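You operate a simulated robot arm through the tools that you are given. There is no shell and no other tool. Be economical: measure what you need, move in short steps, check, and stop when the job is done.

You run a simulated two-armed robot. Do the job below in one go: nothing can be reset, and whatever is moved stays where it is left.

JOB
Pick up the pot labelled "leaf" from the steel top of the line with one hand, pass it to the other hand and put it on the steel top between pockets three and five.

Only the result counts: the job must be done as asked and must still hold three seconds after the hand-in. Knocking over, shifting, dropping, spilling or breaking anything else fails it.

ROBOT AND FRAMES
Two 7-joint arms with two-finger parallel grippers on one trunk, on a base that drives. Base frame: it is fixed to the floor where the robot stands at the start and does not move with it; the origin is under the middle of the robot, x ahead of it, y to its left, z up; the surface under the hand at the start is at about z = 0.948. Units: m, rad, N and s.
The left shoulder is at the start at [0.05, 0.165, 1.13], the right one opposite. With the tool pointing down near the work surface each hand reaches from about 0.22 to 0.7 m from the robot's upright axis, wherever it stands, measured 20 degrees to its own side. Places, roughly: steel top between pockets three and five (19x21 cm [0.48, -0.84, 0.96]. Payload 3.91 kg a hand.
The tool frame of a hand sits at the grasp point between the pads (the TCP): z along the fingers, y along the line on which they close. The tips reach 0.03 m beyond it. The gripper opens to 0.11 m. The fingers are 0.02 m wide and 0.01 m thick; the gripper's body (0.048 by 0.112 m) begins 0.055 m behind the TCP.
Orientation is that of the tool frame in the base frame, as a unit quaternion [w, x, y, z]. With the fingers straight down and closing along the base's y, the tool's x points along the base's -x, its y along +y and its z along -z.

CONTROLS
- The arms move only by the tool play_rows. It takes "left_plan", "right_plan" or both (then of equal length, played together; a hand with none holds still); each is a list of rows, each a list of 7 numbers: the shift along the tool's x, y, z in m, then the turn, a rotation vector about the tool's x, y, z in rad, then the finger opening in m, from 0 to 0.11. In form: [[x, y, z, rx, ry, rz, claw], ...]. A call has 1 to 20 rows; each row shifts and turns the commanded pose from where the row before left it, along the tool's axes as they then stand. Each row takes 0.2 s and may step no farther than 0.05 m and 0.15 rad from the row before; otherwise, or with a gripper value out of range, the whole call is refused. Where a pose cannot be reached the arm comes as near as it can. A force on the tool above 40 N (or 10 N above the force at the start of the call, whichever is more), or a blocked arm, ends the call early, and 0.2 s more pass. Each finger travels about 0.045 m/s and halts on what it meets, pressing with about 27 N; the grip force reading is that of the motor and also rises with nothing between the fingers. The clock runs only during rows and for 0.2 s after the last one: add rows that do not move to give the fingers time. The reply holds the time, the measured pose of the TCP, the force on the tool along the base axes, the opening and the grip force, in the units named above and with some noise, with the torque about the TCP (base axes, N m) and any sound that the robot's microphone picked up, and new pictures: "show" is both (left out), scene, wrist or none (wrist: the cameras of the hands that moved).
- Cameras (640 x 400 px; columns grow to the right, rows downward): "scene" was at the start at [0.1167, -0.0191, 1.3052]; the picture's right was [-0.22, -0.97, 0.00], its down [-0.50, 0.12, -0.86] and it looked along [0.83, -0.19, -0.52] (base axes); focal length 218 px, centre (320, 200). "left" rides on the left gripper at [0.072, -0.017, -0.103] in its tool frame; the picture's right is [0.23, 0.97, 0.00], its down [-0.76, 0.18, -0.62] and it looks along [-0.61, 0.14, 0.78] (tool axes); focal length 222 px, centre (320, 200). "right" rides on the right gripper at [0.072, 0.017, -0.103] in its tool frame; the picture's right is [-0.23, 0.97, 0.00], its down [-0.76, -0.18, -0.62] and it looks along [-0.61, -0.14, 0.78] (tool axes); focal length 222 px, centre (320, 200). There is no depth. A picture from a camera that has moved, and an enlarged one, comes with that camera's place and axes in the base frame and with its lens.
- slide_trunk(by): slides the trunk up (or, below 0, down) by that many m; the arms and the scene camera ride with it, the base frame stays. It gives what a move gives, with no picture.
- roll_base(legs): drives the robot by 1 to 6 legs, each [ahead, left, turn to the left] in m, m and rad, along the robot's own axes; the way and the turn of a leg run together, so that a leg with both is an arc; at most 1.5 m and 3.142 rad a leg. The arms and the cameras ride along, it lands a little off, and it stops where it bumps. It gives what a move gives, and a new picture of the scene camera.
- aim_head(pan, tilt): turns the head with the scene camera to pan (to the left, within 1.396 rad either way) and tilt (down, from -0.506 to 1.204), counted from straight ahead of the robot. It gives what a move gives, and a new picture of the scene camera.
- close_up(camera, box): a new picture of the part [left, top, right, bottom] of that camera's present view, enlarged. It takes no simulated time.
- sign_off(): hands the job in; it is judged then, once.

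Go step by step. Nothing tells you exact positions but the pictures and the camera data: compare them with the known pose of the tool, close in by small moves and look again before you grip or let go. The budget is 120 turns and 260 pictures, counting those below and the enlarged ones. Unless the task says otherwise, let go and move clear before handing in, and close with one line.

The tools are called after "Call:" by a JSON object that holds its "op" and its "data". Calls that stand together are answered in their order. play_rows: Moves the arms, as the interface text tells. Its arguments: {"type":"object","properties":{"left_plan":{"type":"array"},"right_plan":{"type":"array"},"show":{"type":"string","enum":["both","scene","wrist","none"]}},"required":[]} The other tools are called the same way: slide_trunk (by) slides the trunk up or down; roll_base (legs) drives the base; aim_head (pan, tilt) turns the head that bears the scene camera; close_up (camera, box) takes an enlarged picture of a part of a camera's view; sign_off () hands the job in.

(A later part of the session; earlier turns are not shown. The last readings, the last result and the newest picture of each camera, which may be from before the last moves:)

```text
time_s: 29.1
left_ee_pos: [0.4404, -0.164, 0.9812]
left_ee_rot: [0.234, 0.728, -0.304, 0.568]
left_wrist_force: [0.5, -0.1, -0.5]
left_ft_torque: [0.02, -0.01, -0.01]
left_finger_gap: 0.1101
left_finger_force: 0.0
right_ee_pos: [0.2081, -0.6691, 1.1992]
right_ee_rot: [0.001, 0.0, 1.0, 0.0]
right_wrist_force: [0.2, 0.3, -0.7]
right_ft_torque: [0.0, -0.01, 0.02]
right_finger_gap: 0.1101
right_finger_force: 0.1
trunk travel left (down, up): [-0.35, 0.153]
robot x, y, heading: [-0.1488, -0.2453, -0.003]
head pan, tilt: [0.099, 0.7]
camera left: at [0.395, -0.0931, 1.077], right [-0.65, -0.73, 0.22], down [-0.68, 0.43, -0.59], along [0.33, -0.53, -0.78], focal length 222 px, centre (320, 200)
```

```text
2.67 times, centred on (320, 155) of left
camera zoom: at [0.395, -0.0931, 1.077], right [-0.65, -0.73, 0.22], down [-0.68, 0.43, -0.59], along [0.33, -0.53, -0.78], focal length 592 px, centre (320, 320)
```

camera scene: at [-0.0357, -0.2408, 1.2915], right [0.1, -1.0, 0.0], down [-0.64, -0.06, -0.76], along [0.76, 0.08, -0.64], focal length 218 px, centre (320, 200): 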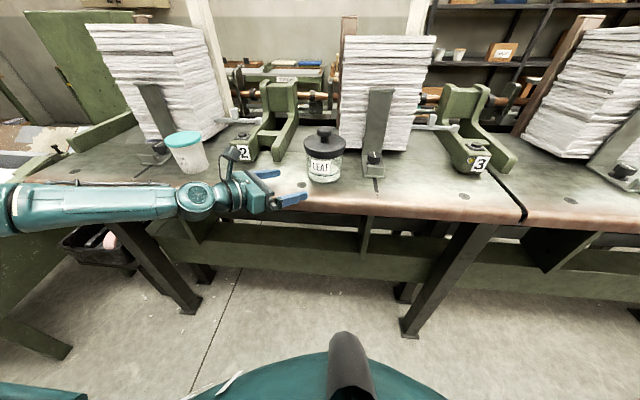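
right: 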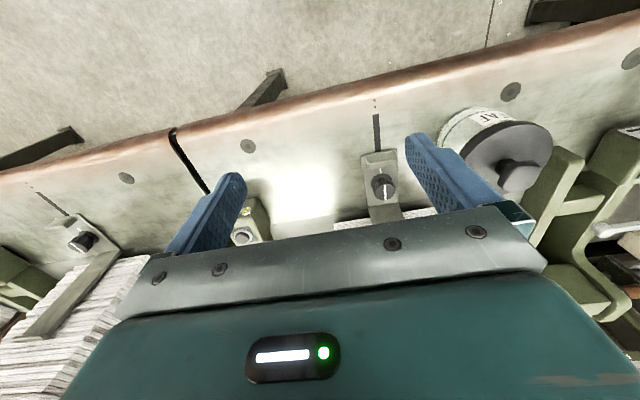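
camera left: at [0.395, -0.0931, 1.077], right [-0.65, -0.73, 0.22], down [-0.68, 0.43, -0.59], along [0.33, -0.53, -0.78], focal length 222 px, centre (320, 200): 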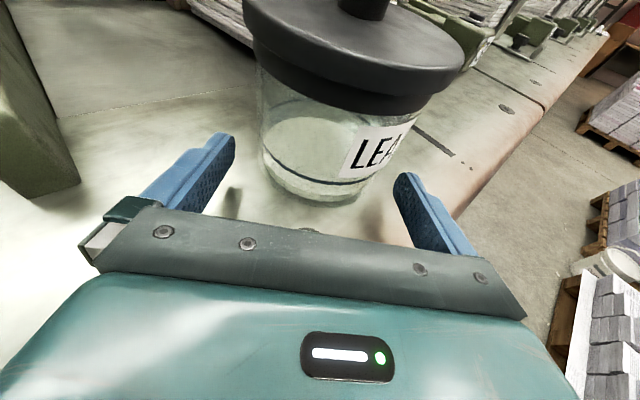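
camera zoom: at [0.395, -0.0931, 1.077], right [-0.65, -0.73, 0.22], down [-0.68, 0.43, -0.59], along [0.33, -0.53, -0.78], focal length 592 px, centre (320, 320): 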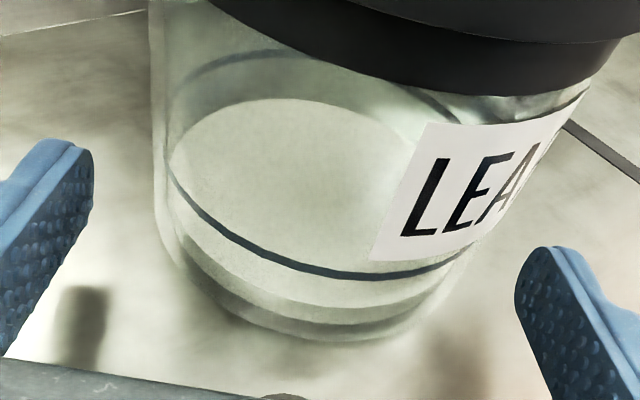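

The jar is centred within about a millimetre between the fingers, with some 6 mm either side. I'll advance the last 4.5 cm slowly, then look before closing.

Call:
{"op": "play_rows", "data": {"left_plan": [[0.0023, 0.001, 0.0087, 0, 0, 0, 0.11], [0.0023, 0, 0.0087, 0, 0, 0, 0.11], [0.0023, 0, 0.0087, 0, 0, 0, 0.11], [0.0023, 0, 0.0087, 0, 0, 0, 0.11], [0.0023, 0, 0.0087, 0, 0, 0, 0.11], [0, 0, 0, 0, 0, 0, 0.11]], "show": "wrist"}}

Call:
{"op": "close_up", "data": {"camera": "scene", "box": [240, 110, 400, 220]}}

```text
time_s: 30.4
left_ee_pos: [0.4714, -0.1973, 0.9819]
left_ee_rot: [0.234, 0.728, -0.303, 0.569]
left_wrist_force: [0.0, 0.0, 0.2]
left_ft_torque: [0.01, 0.01, -0.01]
left_finger_gap: 0.1103
left_finger_force: 0.0
right_ee_pos: [0.2084, -0.6691, 1.1994]
right_ee_rot: [0.0, 0.0, 1.0, 0.0]
right_wrist_force: [-0.3, -0.4, -0.1]
right_ft_torque: [0.04, -0.04, 0.04]
right_finger_gap: 0.11
right_finger_force: 0.1
trunk travel left (down, up): [-0.35, 0.153]
robot x, y, heading: [-0.1482, -0.2492, 0.003]
head pan, tilt: [0.099, 0.7]
camera left: at [0.4266, -0.1267, 1.0778], right [-0.65, -0.73, 0.22], down [-0.68, 0.43, -0.59], along [0.33, -0.53, -0.78], focal length 222 px, centre (320, 200)
```

left: 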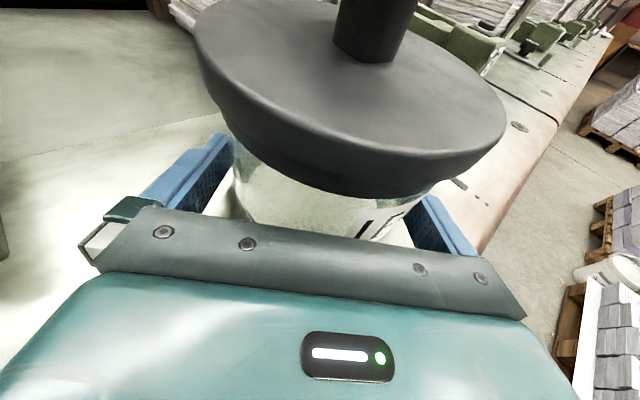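

```text
3.64 times, centred on (320, 165) of scene
camera zoom: at [-0.0358, -0.2407, 1.2916], right [0.1, -1.0, 0.0], down [-0.64, -0.06, -0.76], along [0.76, 0.08, -0.64], focal length 794 px, centre (320, 327)
```

zoom: 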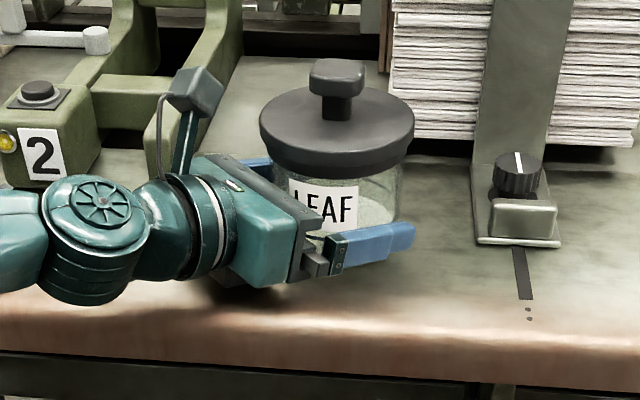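

Both fingers straddle the glass without contact and the jar has not moved. Now I close on the glass.

Call:
{"op": "play_rows", "data": {"left_plan": [[0, 0, 0, 0, 0, 0, 0.1], [0, 0, 0, 0, 0, 0, 0.09], [0, 0, 0, 0, 0, 0, 0.08], [0, 0, 0, 0, 0, 0, 0.07], [0, 0, 0, 0, 0, 0, 0.07]], "show": "none"}}

Call:
{"op": "close_up", "data": {"camera": "scene", "box": [240, 110, 400, 220]}}

```text
time_s: 31.6
left_ee_pos: [0.4731, -0.1957, 0.9819]
left_ee_rot: [0.234, 0.727, -0.304, 0.569]
left_wrist_force: [1.6, 0.1, 0.6]
left_ft_torque: [-0.04, -0.01, -0.01]
left_finger_gap: 0.0966
left_finger_force: 26.6
right_ee_pos: [0.2085, -0.6696, 1.1994]
right_ee_rot: [0.0, 0.001, 1.0, 0.0]
right_wrist_force: [-0.2, 0.0, -0.3]
right_ft_torque: [0.03, 0.01, 0.02]
right_finger_gap: 0.1101
right_finger_force: 0.1
trunk travel left (down, up): [-0.35, 0.153]
robot x, y, heading: [-0.1518, -0.251, -0.001]
head pan, tilt: [0.099, 0.7]
```

```text
3.64 times, centred on (320, 165) of scene
camera zoom: at [-0.0357, -0.2408, 1.2915], right [0.1, -1.0, 0.0], down [-0.64, -0.06, -0.76], along [0.76, 0.08, -0.64], focal length 794 px, centre (320, 327)
```

zoom: 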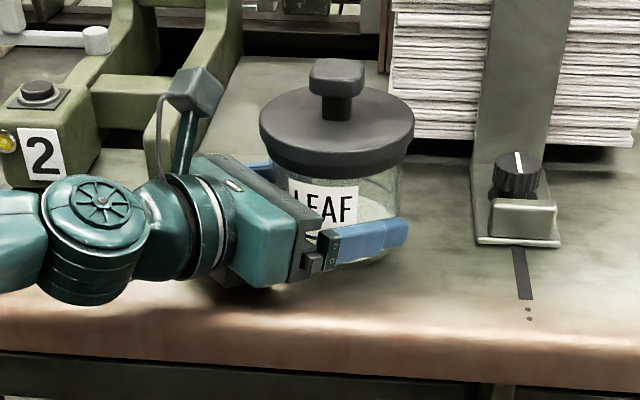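

It grips the glass at 97 mm. I lift straight up 2 cm and check the load.

Call:
{"op": "play_rows", "data": {"left_plan": [[0.0048, 0, -0.0013, 0, 0, 0, 0.07], [0.0048, 0, -0.0013, 0, 0, 0, 0.07], [0.0097, 0, -0.0026, 0, 0, 0, 0.07], [0, 0, 0, 0, 0, 0, 0.07], [0, 0, 0, 0, 0, 0, 0.07]], "show": "none"}}

Call:
{"op": "close_up", "data": {"camera": "scene", "box": [240, 110, 400, 220]}}

```text
time_s: 32.9
left_ee_pos: [0.4713, -0.1954, 1.0027]
left_ee_rot: [0.233, 0.728, -0.303, 0.568]
left_wrist_force: [0.0, -0.3, -2.3]
left_ft_torque: [0.03, 0.02, 0.0]
left_finger_gap: 0.0966
left_finger_force: 27.1
right_ee_pos: [0.2084, -0.6693, 1.1992]
right_ee_rot: [0.0, 0.001, 1.0, 0.0]
right_wrist_force: [-0.8, 0.2, 0.3]
right_ft_torque: [-0.01, 0.01, -0.01]
right_finger_gap: 0.11
right_finger_force: 0.1
trunk travel left (down, up): [-0.35, 0.153]
robot x, y, heading: [-0.1494, -0.2506, 0.002]
head pan, tilt: [0.099, 0.7]
```

```text
3.64 times, centred on (320, 165) of scene
camera zoom: at [-0.0355, -0.2408, 1.2915], right [0.1, -1.0, 0.0], down [-0.64, -0.06, -0.76], along [0.76, 0.08, -0.64], focal length 794 px, centre (320, 327)
```

zoom: 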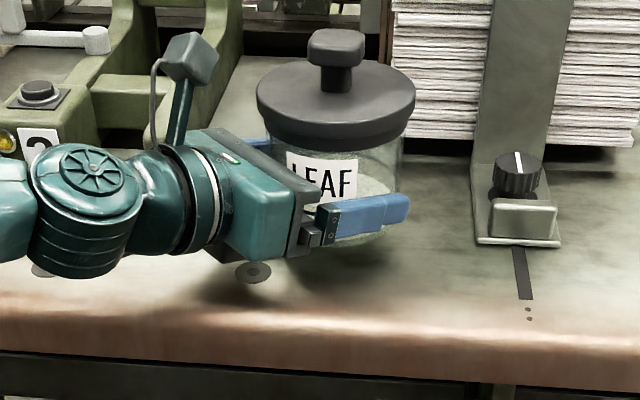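

The jar hangs securely (about 0.25 kg). I'll raise it, bring it back in front of the robot and yaw the hand so its fingers point to the robot's right; simultaneously nothing else moves.

Call:
{"op": "play_rows", "data": {"left_plan": [[0.0242, 0, -0.0065, 0, 0, 0, 0.07], [0.0242, 0, -0.0065, 0, 0, 0, 0.07], [0.0242, 0, -0.0065, 0, 0, 0, 0.07], [0.0242, 0, -0.0065, 0, 0, 0, 0.07], [-0.0024, 0.0148, -0.0089, 0, 0, 0, 0.07], [-0.0048, 0.0297, -0.0178, 0, 0, 0, 0.07], [-0.0048, 0.0297, -0.0178, 0, 0, 0, 0.07], [-0.0048, 0.0297, -0.0178, 0, 0, 0, 0.07], [-0.0048, 0.0297, -0.0178, 0, 0, 0, 0.07], [-0.0024, 0.0148, -0.0089, 0, 0, 0, 0.07], [0, 0, 0, -0.126, 0, 0.0339, 0.07], [0, 0, 0, -0.126, 0, 0.0339, 0.07], [0, 0, 0, -0.126, 0, 0.0339, 0.07], [0, 0, 0, -0.126, 0, 0.0339, 0.07], [0, 0, 0, -0.126, 0, 0.0339, 0.07], [0, 0, 0, -0.126, 0, 0.0339, 0.07], [0, 0, 0, 0, 0, 0, 0.07], [0, 0, 0, 0, 0, 0, 0.07]]}}

```text
time_s: 36.6
left_ee_pos: [0.3005, -0.2341, 1.0994]
left_ee_rot: [-0.428, -0.557, 0.562, -0.437]
left_wrist_force: [0.5, -0.6, -1.9]
left_ft_torque: [0.04, 0.04, -0.01]
left_finger_gap: 0.0967
left_finger_force: 27.4
right_ee_pos: [0.2086, -0.6688, 1.1986]
right_ee_rot: [0.0, 0.0, 1.0, 0.0]
right_wrist_force: [-0.1, 1.3, -0.4]
right_ft_torque: [0.02, 0.0, -0.01]
right_finger_gap: 0.11
right_finger_force: 0.1
trunk travel left (down, up): [-0.35, 0.153]
robot x, y, heading: [-0.1497, -0.2518, -0.002]
head pan, tilt: [0.099, 0.7]
camera scene: at [-0.0355, -0.2408, 1.2915], right [0.1, -1.0, 0.0], down [-0.64, -0.06, -0.76], along [0.76, 0.08, -0.64], focal length 218 px, centre (320, 200)
camera left: at [0.3164, -0.1528, 1.196], right [-0.98, -0.06, 0.2], down [-0.17, 0.79, -0.58], along [-0.13, -0.6, -0.79], focal length 222 px, centre (320, 200)
```

scene: 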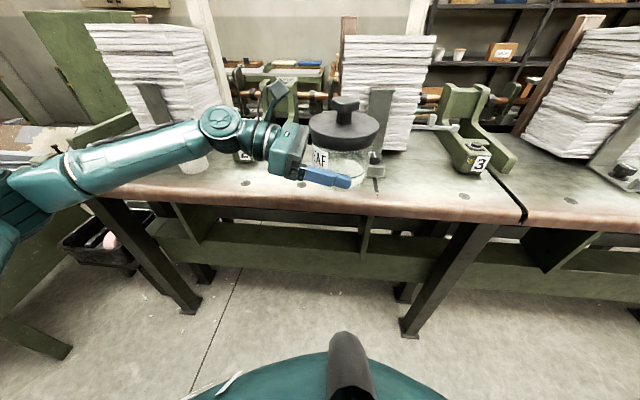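
left: 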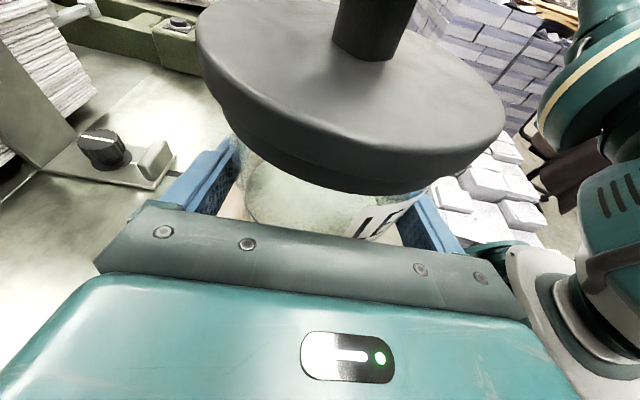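

The jar is held at about [0.30, -0.244] with its bottom at about z 1.066. Now I bring the right hand round: move it in front, yaw −90° and then pitch level so it points left at the jar.

Call:
{"op": "play_rows", "data": {"right_plan": [[-0.031, 0.04, 0, 0, 0, 0, 0.11], [-0.031, 0.04, 0, 0, 0, 0, 0.11], [-0.03, 0.04, 0, 0, 0, 0, 0.11], [0, 0.04, 0, 0, 0, 0.15, 0.11], [0, 0, 0, 0, 0, 0.15, 0.11], [0, 0, 0, 0, 0, 0.15, 0.11], [0, 0, 0, 0, 0, 0.15, 0.11], [0, 0, 0, 0, 0, 0.15, 0.11], [0, 0, 0, 0, 0, 0.15, 0.11], [0, 0, 0, 0, 0, 0.15, 0.11], [0, 0, 0, 0, 0, 0.15, 0.11], [0, 0, 0, 0, 0, 0.15, 0.11], [0, 0, 0, 0, 0, 0.15, 0.11], [0, 0, 0, 0, 0, 0.071, 0.11], [0, 0, 0, 0, 0, 0, 0.11]], "show": "none"}}

Call:
{"op": "aim_head", "data": {"pan": -0.15, "tilt": 0.6}}

```text
refused: row 1 steps farther than a row can; nothing moved
```

```text
time_s: 37.4
left_ee_pos: [0.2999, -0.2349, 1.0989]
left_ee_rot: [-0.427, -0.557, 0.562, -0.437]
left_wrist_force: [0.0, 0.1, -2.4]
left_ft_torque: [0.07, -0.02, 0.01]
left_finger_gap: 0.0967
left_finger_force: 26.6
right_ee_pos: [0.2082, -0.6679, 1.1979]
right_ee_rot: [-0.001, -0.001, 1.0, 0.0]
right_wrist_force: [0.3, -0.4, 0.3]
right_ft_torque: [0.0, -0.01, -0.02]
right_finger_gap: 0.1099
right_finger_force: 0.0
trunk travel left (down, up): [-0.35, 0.153]
robot x, y, heading: [-0.1456, -0.2515, -0.002]
head pan, tilt: [-0.15, 0.6]
camera scene: at [-0.0327, -0.2624, 1.3001], right [-0.15, -0.99, 0.0], down [-0.56, 0.08, -0.82], along [0.82, -0.12, -0.57], focal length 218 px, centre (320, 200)
```

scene: 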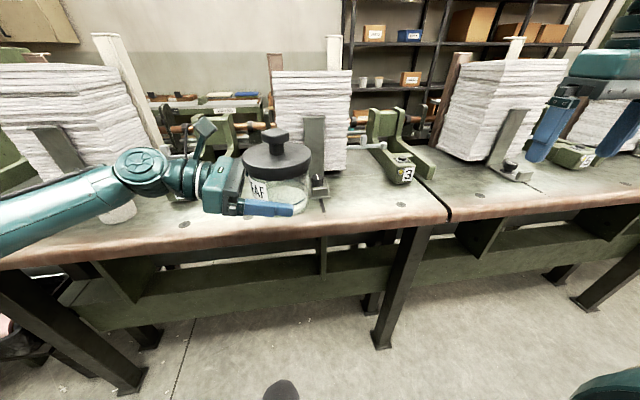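

The first row was just over the step limit; I split it into smaller steps.

Call:
{"op": "play_rows", "data": {"right_plan": [[-0.025, 0.04, 0, 0, 0, 0, 0.11], [-0.025, 0.04, 0, 0, 0, 0, 0.11], [-0.025, 0.04, 0, 0, 0, 0, 0.11], [-0.017, 0.04, 0, 0, 0, 0.15, 0.11], [0, 0, 0, 0, 0, 0.15, 0.11], [0, 0, 0, 0, 0, 0.15, 0.11], [0, 0, 0, 0, 0, 0.15, 0.11], [0, 0, 0, 0, 0, 0.15, 0.11], [0, 0, 0, 0, 0, 0.15, 0.11], [0, 0, 0, 0, 0, 0.15, 0.11], [0, 0, 0, 0, 0, 0.15, 0.11], [0, 0, 0, 0, 0, 0.15, 0.11], [0, 0, 0, 0, 0, 0.15, 0.11], [0, 0, 0, 0, 0, 0.071, 0.11], [0, 0, 0, 0, 0, 0, 0.11]], "show": "scene"}}

```text
time_s: 40.6
left_ee_pos: [0.3007, -0.235, 1.0999]
left_ee_rot: [-0.428, -0.557, 0.562, -0.437]
left_wrist_force: [0.3, -1.7, -1.8]
left_ft_torque: [0.0, -0.01, 0.0]
left_finger_gap: 0.0971
left_finger_force: 27.5
right_ee_pos: [0.3012, -0.5102, 1.2009]
right_ee_rot: [0.0, 0.708, 0.706, 0.0]
right_wrist_force: [0.2, -0.5, 0.3]
right_ft_torque: [0.0, 0.0, -0.02]
right_finger_gap: 0.1101
right_finger_force: 0.0
trunk travel left (down, up): [-0.35, 0.153]
robot x, y, heading: [-0.1515, -0.2475, -0.006]
head pan, tilt: [-0.15, 0.6]
camera scene: at [-0.0327, -0.2625, 1.3002], right [-0.15, -0.99, 0.0], down [-0.56, 0.09, -0.82], along [0.82, -0.12, -0.57], focal length 218 px, centre (320, 200)
```

scene: 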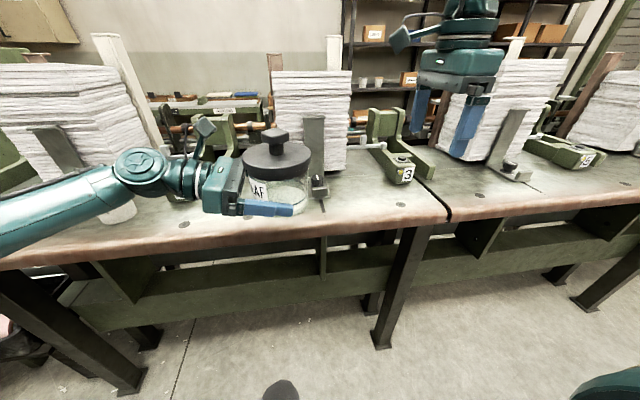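

Now the right hand pitches level.

Call:
{"op": "play_rows", "data": {"right_plan": [[0, 0, 0, 0, 0.15, 0, 0.11], [0, 0, 0, 0, 0.15, 0, 0.11], [0, 0, 0, 0, 0.15, 0, 0.11], [0, 0, 0, 0, 0.15, 0, 0.11], [0, 0, 0, 0, 0.15, 0, 0.11], [0, 0, 0, 0, 0.15, 0, 0.11], [0, 0, 0, 0, 0.15, 0, 0.11], [0, 0, 0, 0, 0.15, 0, 0.11], [0, 0, 0, 0, 0.15, 0, 0.11], [0, 0, 0, 0, 0.15, 0, 0.11], [0, 0, 0, 0, 0.071, 0, 0.11], [0, 0, 0, 0, 0, 0, 0.11]]}}

```text
time_s: 43.2
left_ee_pos: [0.2999, -0.2353, 1.0997]
left_ee_rot: [-0.428, -0.557, 0.562, -0.437]
left_wrist_force: [0.8, 0.1, -1.9]
left_ft_torque: [0.01, -0.03, -0.02]
left_finger_gap: 0.0968
left_finger_force: 27.2
right_ee_pos: [0.2991, -0.5084, 1.1991]
right_ee_rot: [-0.501, 0.5, 0.499, 0.501]
right_wrist_force: [0.3, -0.7, -0.6]
right_ft_torque: [0.01, -0.01, 0.0]
right_finger_gap: 0.11
right_finger_force: 0.1
trunk travel left (down, up): [-0.35, 0.153]
robot x, y, heading: [-0.1497, -0.2496, -0.009]
head pan, tilt: [-0.15, 0.6]
camera scene: at [-0.0327, -0.2624, 1.3002], right [-0.15, -0.99, 0.0], down [-0.56, 0.09, -0.82], along [0.82, -0.12, -0.57], focal length 218 px, centre (320, 200)
camera right: at [0.3172, -0.6129, 1.2705], right [0.97, 0.0, -0.23], down [-0.18, -0.62, -0.76], along [-0.14, 0.78, -0.61], focal length 222 px, centre (320, 200)
```

scene: 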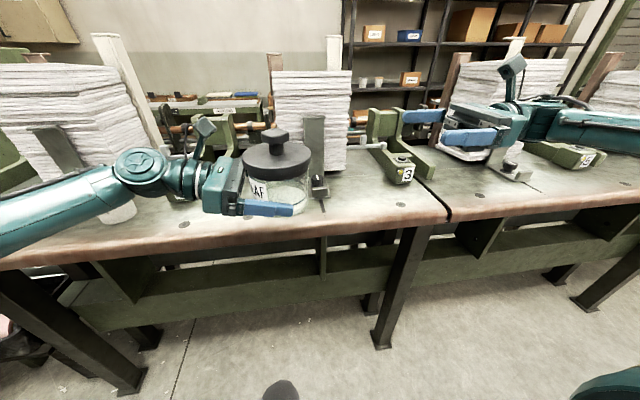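
right: 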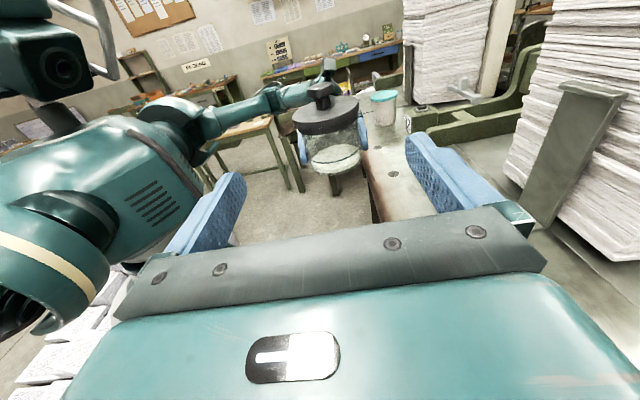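

The right hand is level and pointing at the jar. I'll lower it to finger height and come to about 14 cm from the jar centre, then look.

Call:
{"op": "play_rows", "data": {"right_plan": [[-0.036, 0, 0.025, 0, 0, 0, 0.11], [-0.036, 0.001, 0.025, 0, 0, 0, 0.11], [0, 0, 0.04, 0, 0, 0, 0.11], [0, 0, 0.018, 0, 0, 0, 0.11], [0, 0, 0, 0, 0, 0, 0.11], [0, 0, 0, 0, 0, 0, 0.11]]}}

Call:
{"op": "close_up", "data": {"camera": "right", "box": [220, 60, 440, 210]}}

Call:
{"op": "close_up", "data": {"camera": "scene", "box": [200, 100, 440, 250]}}

```text
time_s: 44.6
left_ee_pos: [0.3001, -0.2361, 1.1001]
left_ee_rot: [-0.428, -0.557, 0.562, -0.438]
left_wrist_force: [-0.7, -1.1, -2.9]
left_ft_torque: [0.07, 0.0, -0.01]
left_finger_gap: 0.0968
left_finger_force: 27.3
right_ee_pos: [0.3009, -0.4005, 1.1284]
right_ee_rot: [0.501, -0.5, -0.499, -0.499]
right_wrist_force: [0.6, 0.2, -0.4]
right_ft_torque: [0.01, 0.01, 0.02]
right_finger_gap: 0.1102
right_finger_force: 0.0
trunk travel left (down, up): [-0.35, 0.153]
robot x, y, heading: [-0.1478, -0.2474, -0.002]
head pan, tilt: [-0.15, 0.6]
camera scene: at [-0.0327, -0.2624, 1.3002], right [-0.15, -0.99, 0.0], down [-0.56, 0.09, -0.82], along [0.82, -0.12, -0.57], focal length 218 px, centre (320, 200)
camera right: at [0.3176, -0.5045, 1.1993], right [0.97, 0.0, -0.23], down [-0.18, -0.62, -0.76], along [-0.14, 0.78, -0.61], focal length 222 px, centre (320, 200)
```

scene: 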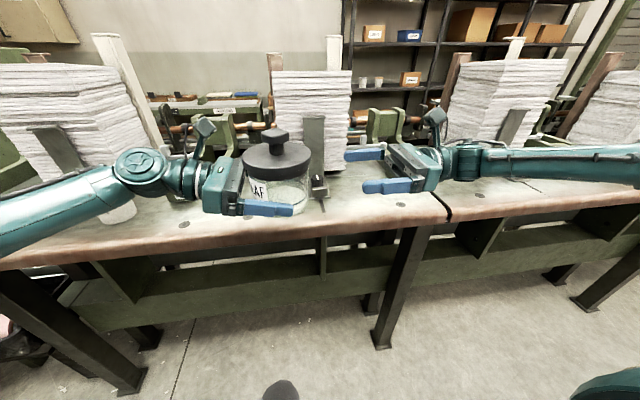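
right: 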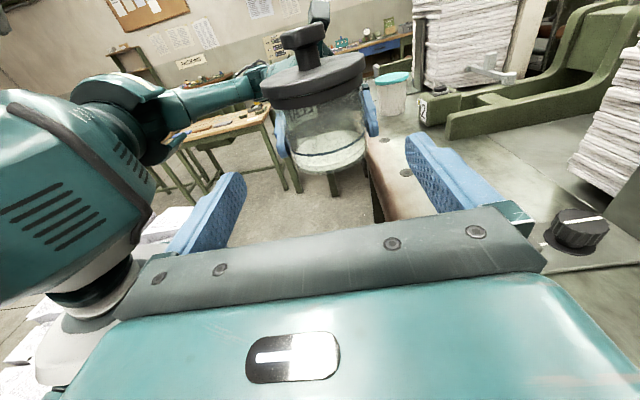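

```text
2.67 times, centred on (330, 135) of right
camera zoom: at [0.3176, -0.5045, 1.1993], right [0.97, 0.0, -0.23], down [-0.18, -0.62, -0.76], along [-0.14, 0.78, -0.61], focal length 592 px, centre (293, 373)
```

zoom: 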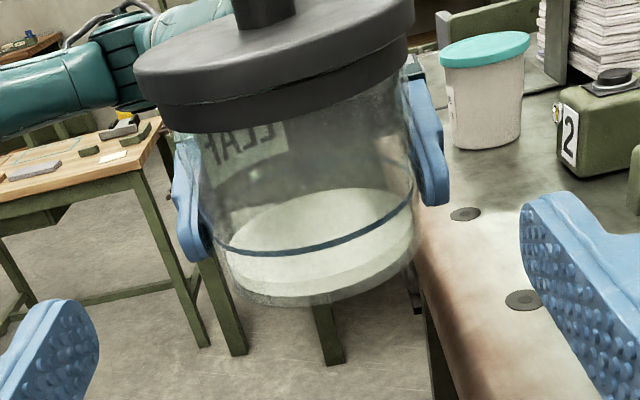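

```text
2.67 times, centred on (320, 175) of scene
camera zoom: at [-0.0327, -0.2624, 1.3002], right [-0.15, -0.99, 0.0], down [-0.56, 0.09, -0.82], along [0.82, -0.12, -0.57], focal length 582 px, centre (320, 267)
```

zoom: 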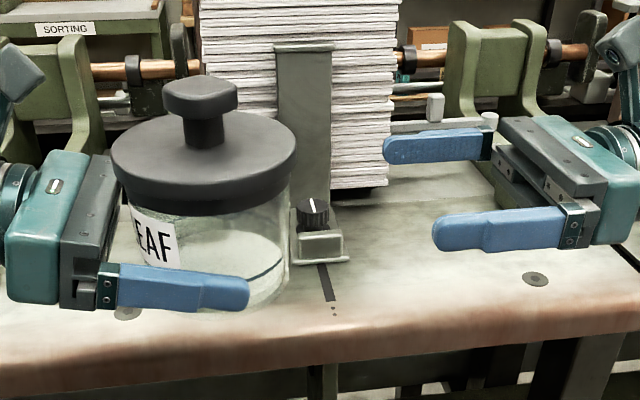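

The jar is centred on the right hand's line. To keep clear of both the left fingers (tops at about 1.110) and the lid band (bottom about 1.138), I'll run the right hand at z 1.124; advance 10 cm and look.

Call:
{"op": "play_rows", "data": {"right_plan": [[-0.0042, 0, 0.025, 0, 0, 0, 0.11], [0, 0, 0.025, 0, 0, 0, 0.11], [0, 0, 0.025, 0, 0, 0, 0.11], [0, 0, 0.025, 0, 0, 0, 0.11], [0, 0, 0, 0, 0, 0, 0.11], [0, 0, 0, 0, 0, 0, 0.11]], "show": "wrist"}}

Call:
{"op": "close_up", "data": {"camera": "scene", "box": [220, 110, 380, 230]}}

```text
time_s: 46.0
left_ee_pos: [0.2993, -0.2344, 1.0992]
left_ee_rot: [-0.427, -0.557, 0.562, -0.438]
left_wrist_force: [1.3, -0.1, -3.0]
left_ft_torque: [-0.01, -0.01, -0.04]
left_finger_gap: 0.0967
left_finger_force: 27.3
right_ee_pos: [0.3017, -0.3012, 1.1233]
right_ee_rot: [0.501, -0.5, -0.5, -0.499]
right_wrist_force: [0.2, 0.2, -0.7]
right_ft_torque: [0.0, 0.05, -0.01]
right_finger_gap: 0.11
right_finger_force: 0.0
trunk travel left (down, up): [-0.35, 0.153]
robot x, y, heading: [-0.1496, -0.2507, -0.006]
head pan, tilt: [-0.15, 0.6]
camera right: at [0.3185, -0.4042, 1.1961], right [0.97, 0.0, -0.23], down [-0.18, -0.62, -0.76], along [-0.14, 0.78, -0.61], focal length 222 px, centre (320, 200)
```

right: 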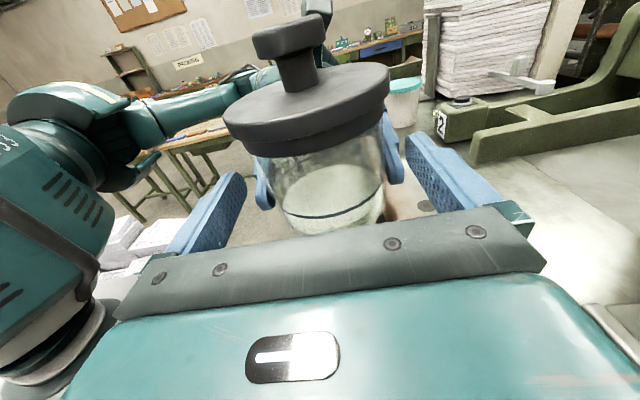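

```text
3.33 times, centred on (300, 170) of scene
camera zoom: at [-0.0327, -0.2624, 1.3001], right [-0.15, -0.99, 0.0], down [-0.56, 0.09, -0.82], along [0.82, -0.12, -0.57], focal length 728 px, centre (387, 300)
```

zoom: 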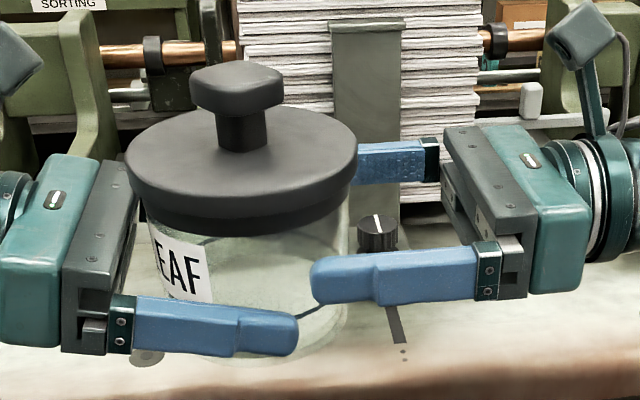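

The right fingers pass above the left ones and below the band. I advance the last 4 cm slowly and look.

Call:
{"op": "play_rows", "data": {"right_plan": [[0, -0.001, 0.01, 0, 0, 0, 0.11], [0, 0, 0.01, 0, 0, 0, 0.11], [0, 0, 0.01, 0, 0, 0, 0.11], [0, 0, 0.009, 0, 0, 0, 0.11], [0, 0, 0, 0, 0, 0, 0.11]], "show": "wrist"}}

Call:
{"op": "close_up", "data": {"camera": "scene", "box": [220, 110, 380, 230]}}

```text
time_s: 47.2
left_ee_pos: [0.3012, -0.2342, 1.1]
left_ee_rot: [-0.427, -0.557, 0.561, -0.438]
left_wrist_force: [1.2, -0.7, -2.2]
left_ft_torque: [0.05, 0.01, -0.02]
left_finger_gap: 0.0968
left_finger_force: 26.6
right_ee_pos: [0.2996, -0.2609, 1.1231]
right_ee_rot: [0.5, -0.5, -0.5, -0.5]
right_wrist_force: [0.2, 0.3, 0.5]
right_ft_torque: [-0.01, 0.02, 0.01]
right_finger_gap: 0.1099
right_finger_force: 0.1
trunk travel left (down, up): [-0.35, 0.153]
robot x, y, heading: [-0.1495, -0.2493, -0.007]
head pan, tilt: [-0.15, 0.6]
camera right: at [0.3171, -0.3647, 1.1947], right [0.97, 0.0, -0.23], down [-0.18, -0.62, -0.76], along [-0.14, 0.78, -0.61], focal length 222 px, centre (320, 200)
```

right: 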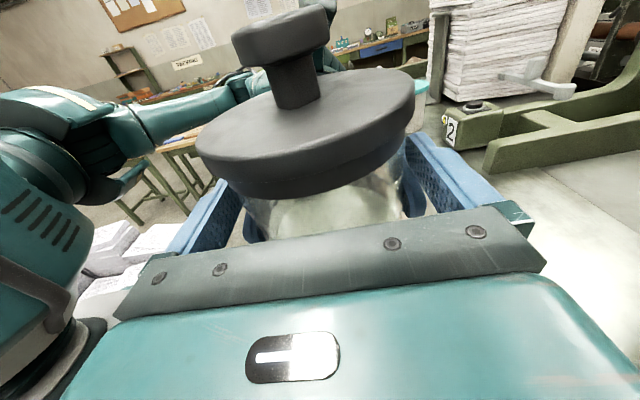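

```text
3.33 times, centred on (300, 170) of scene
camera zoom: at [-0.0327, -0.2625, 1.3002], right [-0.15, -0.99, 0.0], down [-0.56, 0.09, -0.82], along [0.82, -0.12, -0.57], focal length 728 px, centre (387, 300)
```

zoom: 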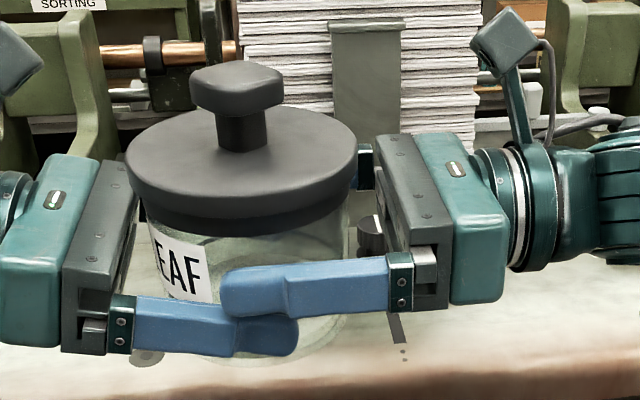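

The fingers overlap one above the other without touching. I close the right hand while the left still holds.

Call:
{"op": "play_rows", "data": {"right_plan": [[0, 0, 0, 0, 0, 0, 0.1], [0, 0, 0, 0, 0, 0, 0.09], [0, 0, 0, 0, 0, 0, 0.08], [0, 0, 0, 0, 0, 0, 0.07], [0, 0, 0, 0, 0, 0, 0.07]], "show": "none"}}

Call:
{"op": "close_up", "data": {"camera": "scene", "box": [220, 110, 380, 230]}}

Call:
{"op": "close_up", "data": {"camera": "right", "box": [160, 60, 480, 260]}}

```text
time_s: 48.4
left_ee_pos: [0.2997, -0.2342, 1.0996]
left_ee_rot: [-0.427, -0.557, 0.562, -0.437]
left_wrist_force: [-1.0, -0.7, -2.3]
left_ft_torque: [0.04, 0.02, 0.07]
left_finger_gap: 0.0968
left_finger_force: 27.4
right_ee_pos: [0.2992, -0.2603, 1.124]
right_ee_rot: [-0.5, 0.5, 0.5, 0.5]
right_wrist_force: [-0.5, 0.8, 0.4]
right_ft_torque: [-0.03, 0.0, -0.09]
right_finger_gap: 0.0976
right_finger_force: 26.7
trunk travel left (down, up): [-0.35, 0.153]
robot x, y, heading: [-0.1497, -0.2522, -0.002]
head pan, tilt: [-0.15, 0.6]
```

```text
3.33 times, centred on (300, 170) of scene
camera zoom: at [-0.0327, -0.2625, 1.3002], right [-0.15, -0.99, 0.0], down [-0.56, 0.09, -0.82], along [0.82, -0.12, -0.57], focal length 728 px, centre (387, 300)
```

zoom: 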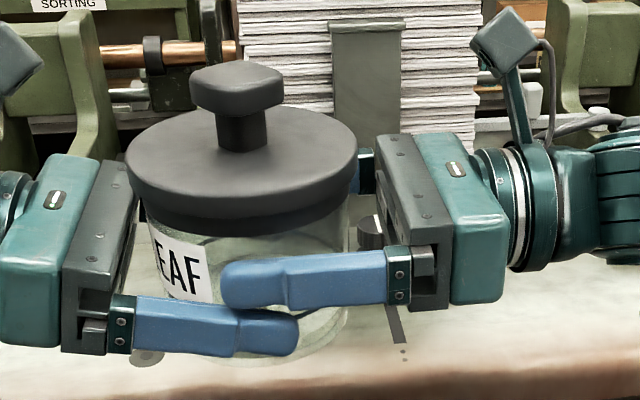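

```text
2.00 times, centred on (320, 160) of right
camera zoom: at [0.317, -0.3647, 1.1947], right [0.97, 0.0, -0.23], down [-0.18, -0.62, -0.76], along [-0.14, 0.78, -0.61], focal length 444 px, centre (320, 280)
```

zoom: 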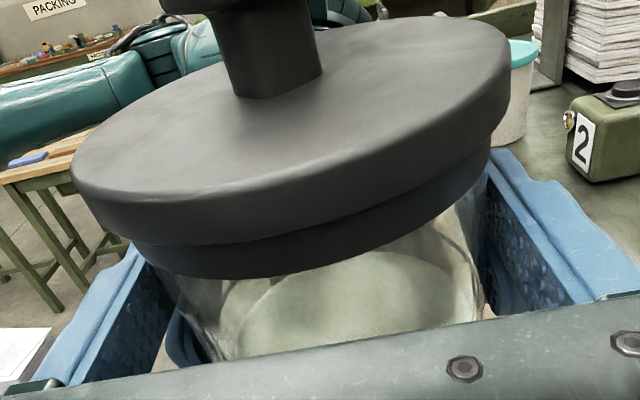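

The right hand holds too (97.6 mm, on the glass). Now I open the left hand, keeping it in place, and check the load transfer.

Call:
{"op": "play_rows", "data": {"left_plan": [[0, 0, 0, 0, 0, 0, 0.1], [0, 0, 0, 0, 0, 0, 0.11], [0, 0, 0, 0, 0, 0, 0.11], [0, 0, 0, 0, 0, 0, 0.11]], "show": "none"}}

Call:
{"op": "close_up", "data": {"camera": "scene", "box": [220, 110, 380, 230]}}

```text
time_s: 49.4
left_ee_pos: [0.3005, -0.2347, 1.0994]
left_ee_rot: [-0.427, -0.557, 0.562, -0.437]
left_wrist_force: [1.1, 0.7, -0.3]
left_ft_torque: [-0.02, 0.01, 0.0]
left_finger_gap: 0.1101
left_finger_force: 0.2
right_ee_pos: [0.2996, -0.2614, 1.123]
right_ee_rot: [-0.499, 0.5, 0.5, 0.501]
right_wrist_force: [0.2, -1.8, 0.9]
right_ft_torque: [-0.05, 0.0, 0.0]
right_finger_gap: 0.0979
right_finger_force: 26.7
trunk travel left (down, up): [-0.35, 0.153]
robot x, y, heading: [-0.1505, -0.2513, -0.002]
head pan, tilt: [-0.15, 0.6]
```

```text
3.33 times, centred on (300, 170) of scene
camera zoom: at [-0.0327, -0.2625, 1.3002], right [-0.15, -0.99, 0.0], down [-0.56, 0.09, -0.82], along [0.82, -0.12, -0.57], focal length 728 px, centre (387, 300)
```

zoom: 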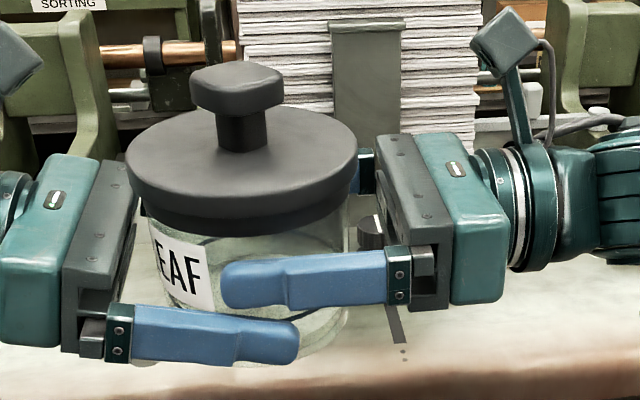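

The left has let go and the jar stays. I draw the left hand back along its fingers a few centimetres and check the right hand's load.

Call:
{"op": "play_rows", "data": {"left_plan": [[0, 0, -0.01, 0, 0, 0, 0.11], [0, 0, -0.02, 0, 0, 0, 0.11], [0, 0, -0.03, 0, 0, 0, 0.11], [0, 0, -0.04, 0, 0, 0, 0.11], [0, 0, -0.03, 0, 0, 0, 0.11], [0, 0, 0, 0, 0, 0, 0.11]], "show": "scene"}}

Call:
{"op": "close_up", "data": {"camera": "scene", "box": [220, 110, 380, 230]}}

```text
time_s: 50.8
left_ee_pos: [0.2983, -0.1083, 1.1343]
left_ee_rot: [-0.428, -0.556, 0.562, -0.438]
left_wrist_force: [0.2, 0.2, 0.3]
left_ft_torque: [0.0, -0.01, -0.01]
left_finger_gap: 0.1099
left_finger_force: 0.1
right_ee_pos: [0.2992, -0.2613, 1.1234]
right_ee_rot: [-0.5, 0.501, 0.499, 0.5]
right_wrist_force: [0.2, -0.4, -0.7]
right_ft_torque: [-0.06, -0.03, 0.01]
right_finger_gap: 0.0979
right_finger_force: 27.3
trunk travel left (down, up): [-0.35, 0.153]
robot x, y, heading: [-0.151, -0.2494, -0.004]
head pan, tilt: [-0.15, 0.6]
camera scene: at [-0.0327, -0.2626, 1.3001], right [-0.15, -0.99, 0.0], down [-0.56, 0.09, -0.82], along [0.82, -0.12, -0.57], focal length 218 px, centre (320, 200)
```

scene: 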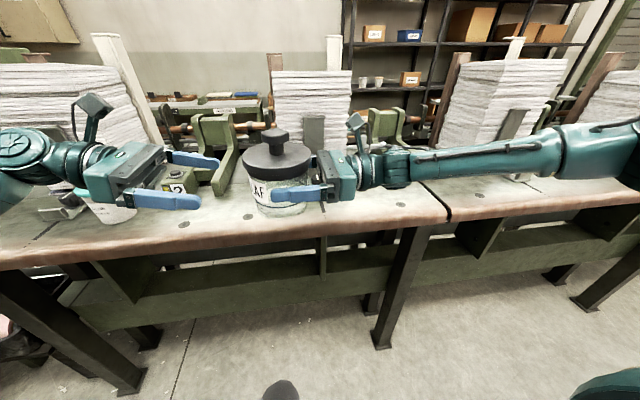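

```text
3.33 times, centred on (300, 170) of scene
camera zoom: at [-0.0327, -0.2626, 1.3001], right [-0.15, -0.99, 0.0], down [-0.56, 0.09, -0.82], along [0.82, -0.12, -0.57], focal length 728 px, centre (387, 300)
```

zoom: 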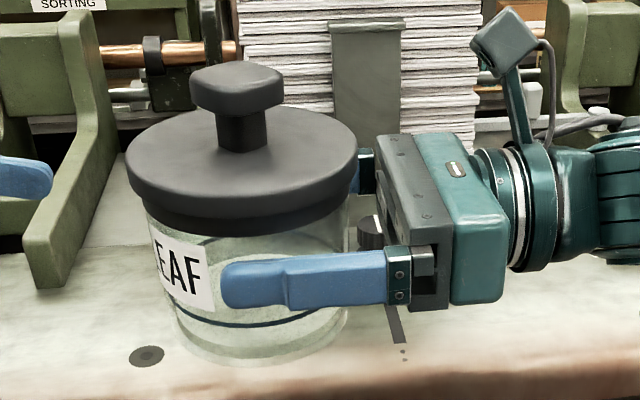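

The right hand now holds the jar alone. I'll draw the left hand farther away and drive the base 0.525 m to the right, with everything in front of the table edge, then look at the target area.

Call:
{"op": "play_rows", "data": {"left_plan": [[0.02, 0, -0.03, 0, 0, 0, 0.11], [0.02, 0, -0.03, 0, 0, 0, 0.11], [0.02, 0, -0.03, 0, 0, 0, 0.11], [0, 0, 0, 0, 0, 0, 0.11]], "show": "none"}}

Call:
{"op": "roll_base", "data": {"legs": [[0, -0.525, 0]]}}

```text
time_s: 51.8
left_ee_pos: [0.2976, -0.0377, 1.2124]
left_ee_rot: [-0.429, -0.556, 0.562, -0.437]
left_wrist_force: [-0.8, 0.5, 0.6]
left_ft_torque: [-0.04, 0.0, 0.01]
left_finger_gap: 0.11
left_finger_force: 0.0
right_ee_pos: [0.3, -0.2619, 1.1232]
right_ee_rot: [-0.5, 0.5, 0.5, 0.5]
right_wrist_force: [0.0, -0.1, -0.3]
right_ft_torque: [-0.01, -0.02, -0.01]
right_finger_gap: 0.0979
right_finger_force: 27.3
trunk travel left (down, up): [-0.35, 0.153]
robot x, y, heading: [-0.1489, -0.2517, 0.0]
head pan, tilt: [-0.15, 0.6]
```

```text
time_s: 57.0
left_ee_pos: [0.2978, -0.5677, 1.2115]
left_ee_rot: [-0.428, -0.557, 0.562, -0.437]
left_wrist_force: [-0.3, -0.3, -1.0]
left_ft_torque: [0.02, 0.02, -0.04]
left_finger_gap: 0.1101
left_finger_force: 0.1
right_ee_pos: [0.2996, -0.792, 1.1227]
right_ee_rot: [0.5, -0.5, -0.5, -0.5]
right_wrist_force: [-0.4, -0.9, -0.6]
right_ft_torque: [-0.07, 0.01, 0.02]
right_finger_gap: 0.0978
right_finger_force: 27.1
trunk travel left (down, up): [-0.35, 0.153]
robot x, y, heading: [-0.1528, -0.7808, -0.001]
head pan, tilt: [-0.15, 0.6]
camera scene: at [-0.0333, -0.7931, 1.3002], right [-0.15, -0.99, 0.0], down [-0.56, 0.09, -0.82], along [0.82, -0.12, -0.57], focal length 218 px, centre (320, 200)
```

scene: 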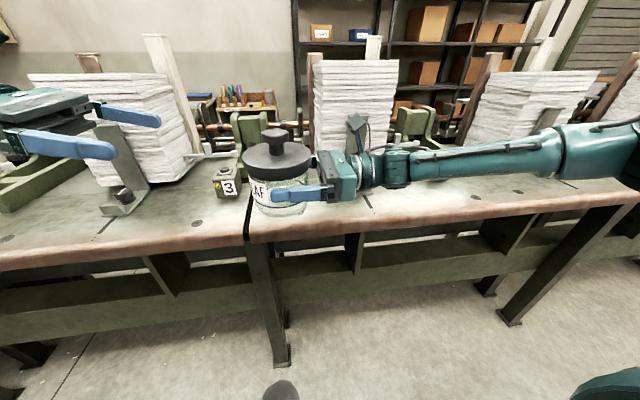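

The jar travelled well. Now I yaw the right hand 45° in place so its fingers point forward-left, keeping its wrist clear of the clamp, and then carry the jar over the target.

Call:
{"op": "play_rows", "data": {"right_plan": [[0, 0, 0, -0.131, 0, 0, 0.07], [0, 0, 0, -0.131, 0, 0, 0.07], [0, 0, 0, -0.131, 0, 0, 0.07], [0, 0, 0, -0.131, 0, 0, 0.07], [0, 0, 0, -0.131, 0, 0, 0.07], [0, 0, 0, -0.131, 0, 0, 0.07], [0, 0, 0, 0, 0, 0, 0.07], [0, 0, 0, 0, 0, 0, 0.07]]}}

```text
time_s: 58.8
left_ee_pos: [0.2976, -0.5678, 1.2123]
left_ee_rot: [-0.428, -0.557, 0.562, -0.438]
left_wrist_force: [-0.4, 0.5, -0.8]
left_ft_torque: [-0.04, 0.02, -0.01]
left_finger_gap: 0.1102
left_finger_force: 0.0
right_ee_pos: [0.3093, -0.8034, 1.1257]
right_ee_rot: [-0.394, 0.588, 0.394, 0.587]
right_wrist_force: [-0.2, 0.3, -2.5]
right_ft_torque: [-0.04, 0.02, 0.02]
right_finger_gap: 0.0976
right_finger_force: 26.8
right hand out of reach, approached as far as the arm can: row 3, 4, 5, 6
trunk travel left (down, up): [-0.35, 0.153]
robot x, y, heading: [-0.1479, -0.7788, -0.004]
head pan, tilt: [-0.15, 0.6]
camera scene: at [-0.0333, -0.793, 1.3002], right [-0.15, -0.99, 0.0], down [-0.56, 0.09, -0.82], along [0.82, -0.12, -0.57], focal length 218 px, centre (320, 200)
camera right: at [0.2862, -0.905, 1.1985], right [0.9, -0.37, -0.23], down [-0.4, -0.51, -0.76], along [0.16, 0.78, -0.61], focal length 222 px, centre (320, 200)
```

scene: 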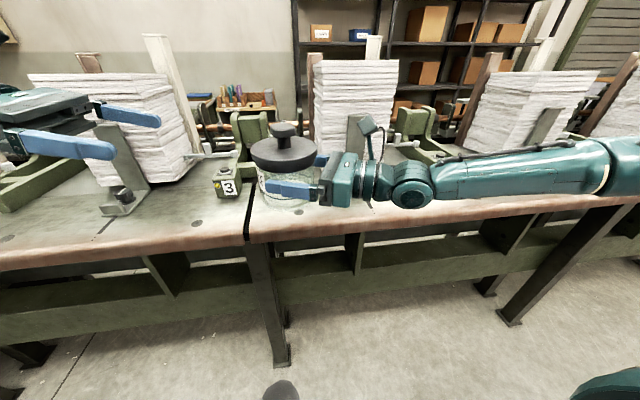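
right: 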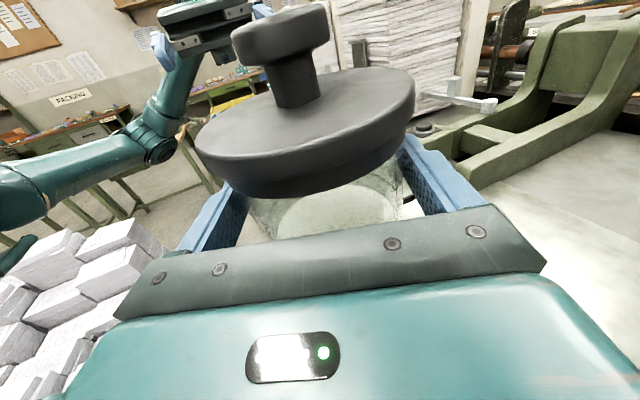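

The yaw stopped at about 22° because the arm was too folded there. I move forward 12 cm first and then finish the yaw.

Call:
{"op": "play_rows", "data": {"right_plan": [[0, 0.037, 0.0152, 0, 0, 0, 0.07], [0, 0.037, 0.0152, 0, 0, 0, 0.07], [0, 0.037, 0.0152, 0, 0, 0, 0.07], [0, 0, 0, -0.131, 0, 0, 0.07], [0, 0, 0, -0.131, 0, 0, 0.07], [0, 0, 0, -0.131, 0, 0, 0.07], [0, 0, 0, 0, 0, 0, 0.07], [0, 0, 0, 0, 0, 0, 0.07]]}}

```text
time_s: 60.6
left_ee_pos: [0.2978, -0.5681, 1.2134]
left_ee_rot: [-0.427, -0.557, 0.561, -0.438]
left_wrist_force: [-0.8, -0.7, -0.1]
left_ft_torque: [0.01, 0.03, -0.02]
left_finger_gap: 0.1099
left_finger_force: 0.0
right_ee_pos: [0.4629, -0.8621, 1.1471]
right_ee_rot: [-0.28, 0.653, 0.277, 0.647]
right_wrist_force: [-0.6, -0.4, -2.7]
right_ft_torque: [0.0, 0.02, -0.02]
right_finger_gap: 0.0981
right_finger_force: 27.0
right hand out of reach, approached as far as the arm can: row 5, 6
trunk travel left (down, up): [-0.35, 0.153]
robot x, y, heading: [-0.1501, -0.7795, -0.006]
head pan, tilt: [-0.15, 0.6]
camera scene: at [-0.0333, -0.7931, 1.3002], right [-0.15, -0.99, 0.0], down [-0.56, 0.09, -0.82], along [0.82, -0.12, -0.57], focal length 218 px, centre (320, 200)
camera right: at [0.4052, -0.9474, 1.2193], right [0.7, -0.67, -0.23], down [-0.57, -0.33, -0.76], along [0.43, 0.66, -0.61], focal length 222 px, centre (320, 200)
```

scene: 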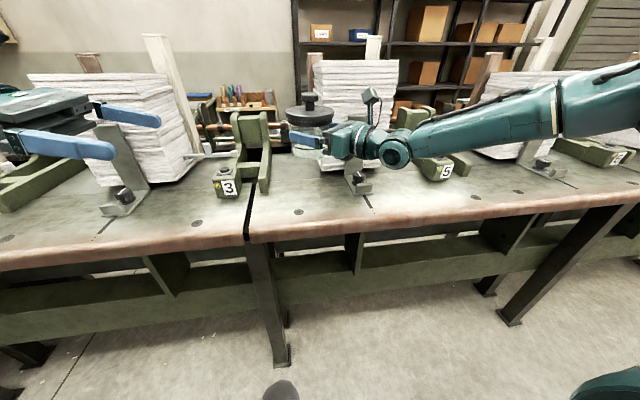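
right: 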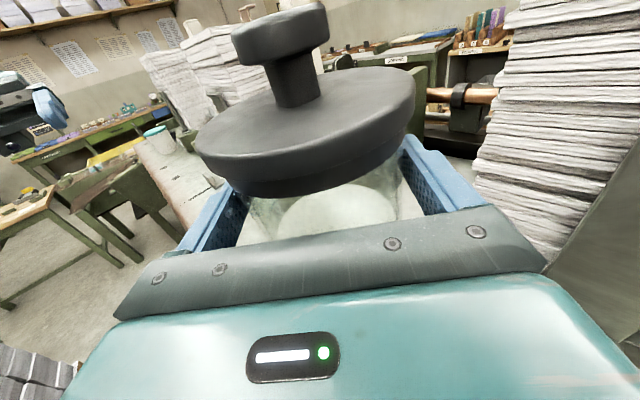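

The jar is now over the target at about [0.475, -0.849], level, pointing 46°. I'll nudge it 2 cm left for clearance from the clamp and lower 8 cm, checking along the way.

Call:
{"op": "play_rows", "data": {"right_plan": [[0, -0.0138, 0.0145, 0, 0, 0, 0.07], [-0.03, 0, 0, 0, 0, 0, 0.07], [-0.03, 0, 0, 0, 0, 0, 0.07], [-0.02, 0, 0, 0, 0, 0, 0.07], [0, 0, 0, 0, 0, 0, 0.07], [0, 0, 0, 0, 0, 0, 0.07]], "show": "none"}}

Call:
{"op": "close_up", "data": {"camera": "scene", "box": [240, 80, 440, 220]}}

```text
time_s: 62.0
left_ee_pos: [0.2966, -0.5684, 1.2128]
left_ee_rot: [-0.428, -0.557, 0.562, -0.437]
left_wrist_force: [0.4, -0.8, -0.1]
left_ft_torque: [0.01, -0.03, 0.01]
left_finger_gap: 0.1097
left_finger_force: 0.1
right_ee_pos: [0.4866, -0.8785, 1.0798]
right_ee_rot: [-0.275, 0.653, 0.274, 0.65]
right_wrist_force: [0.1, -0.7, -2.0]
right_ft_torque: [-0.06, 0.0, -0.02]
right_finger_gap: 0.0976
right_finger_force: 26.9
right hand out of reach, approached as far as the arm can: row 1, 2, 3, 4
trunk travel left (down, up): [-0.35, 0.153]
robot x, y, heading: [-0.1479, -0.7809, -0.004]
head pan, tilt: [-0.15, 0.6]
```

```text
2.86 times, centred on (340, 150) of scene
camera zoom: at [-0.0332, -0.793, 1.3001], right [-0.15, -0.99, 0.0], down [-0.56, 0.09, -0.82], along [0.82, -0.12, -0.57], focal length 624 px, centre (263, 343)
```

zoom: 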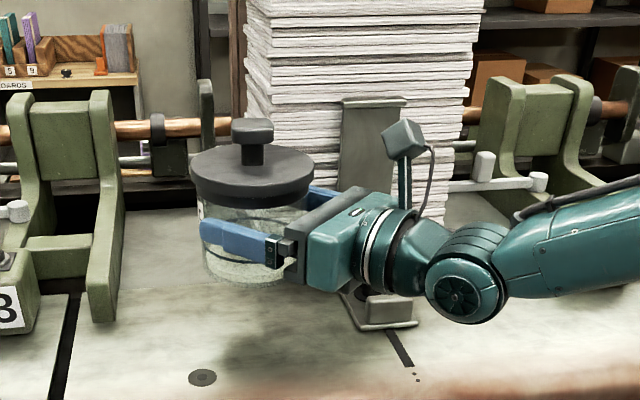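

The arm sits at a joint limit there and drifts outward. I'll raise a bit and shift the base back 6 cm and left 7 cm, so the same place lies more outward for the right arm.

Call:
{"op": "play_rows", "data": {"right_plan": [[0.02, 0, 0, 0, 0, 0, 0.07], [0.02, 0, 0, 0, 0, 0, 0.07], [0, 0, 0, 0, 0, 0, 0.07]], "show": "none"}}

Call:
{"op": "roll_base", "data": {"legs": [[-0.06, 0.07, 0]]}}

```text
time_s: 62.8
left_ee_pos: [0.2974, -0.5684, 1.2127]
left_ee_rot: [-0.427, -0.557, 0.562, -0.437]
left_wrist_force: [0.0, -0.1, -1.4]
left_ft_torque: [0.01, 0.03, -0.02]
left_finger_gap: 0.1099
left_finger_force: 0.0
right_ee_pos: [0.4867, -0.8787, 1.1197]
right_ee_rot: [-0.272, 0.655, 0.272, 0.651]
right_wrist_force: [0.2, 0.5, -2.4]
right_ft_torque: [-0.01, 0.01, 0.02]
right_finger_gap: 0.0981
right_finger_force: 27.2
trunk travel left (down, up): [-0.35, 0.153]
robot x, y, heading: [-0.1515, -0.7803, -0.0]
head pan, tilt: [-0.15, 0.6]
```

```text
time_s: 64.1
left_ee_pos: [0.2566, -0.4998, 1.2118]
left_ee_rot: [0.425, 0.56, -0.559, 0.44]
left_wrist_force: [-0.1, 0.6, -0.5]
left_ft_torque: [-0.03, -0.02, -0.01]
left_finger_gap: 0.1099
left_finger_force: 0.0
right_ee_pos: [0.4472, -0.8059, 1.1175]
right_ee_rot: [-0.277, 0.653, 0.277, 0.649]
right_wrist_force: [-0.2, -0.5, -2.3]
right_ft_torque: [0.02, 0.03, 0.0]
right_finger_gap: 0.0978
right_finger_force: 27.0
trunk travel left (down, up): [-0.35, 0.153]
robot x, y, heading: [-0.1893, -0.718, 0.013]
head pan, tilt: [-0.15, 0.6]
stopped in leg 1: the robot was blocked; the commanded pose is now the measured one
camera scene: at [-0.0727, -0.7286, 1.3002], right [-0.14, -0.99, 0.0], down [-0.56, 0.08, -0.83], along [0.82, -0.11, -0.57], focal length 218 px, centre (320, 200)
```

scene: 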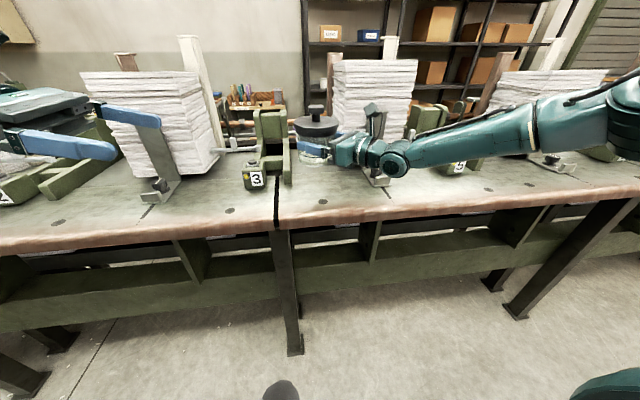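

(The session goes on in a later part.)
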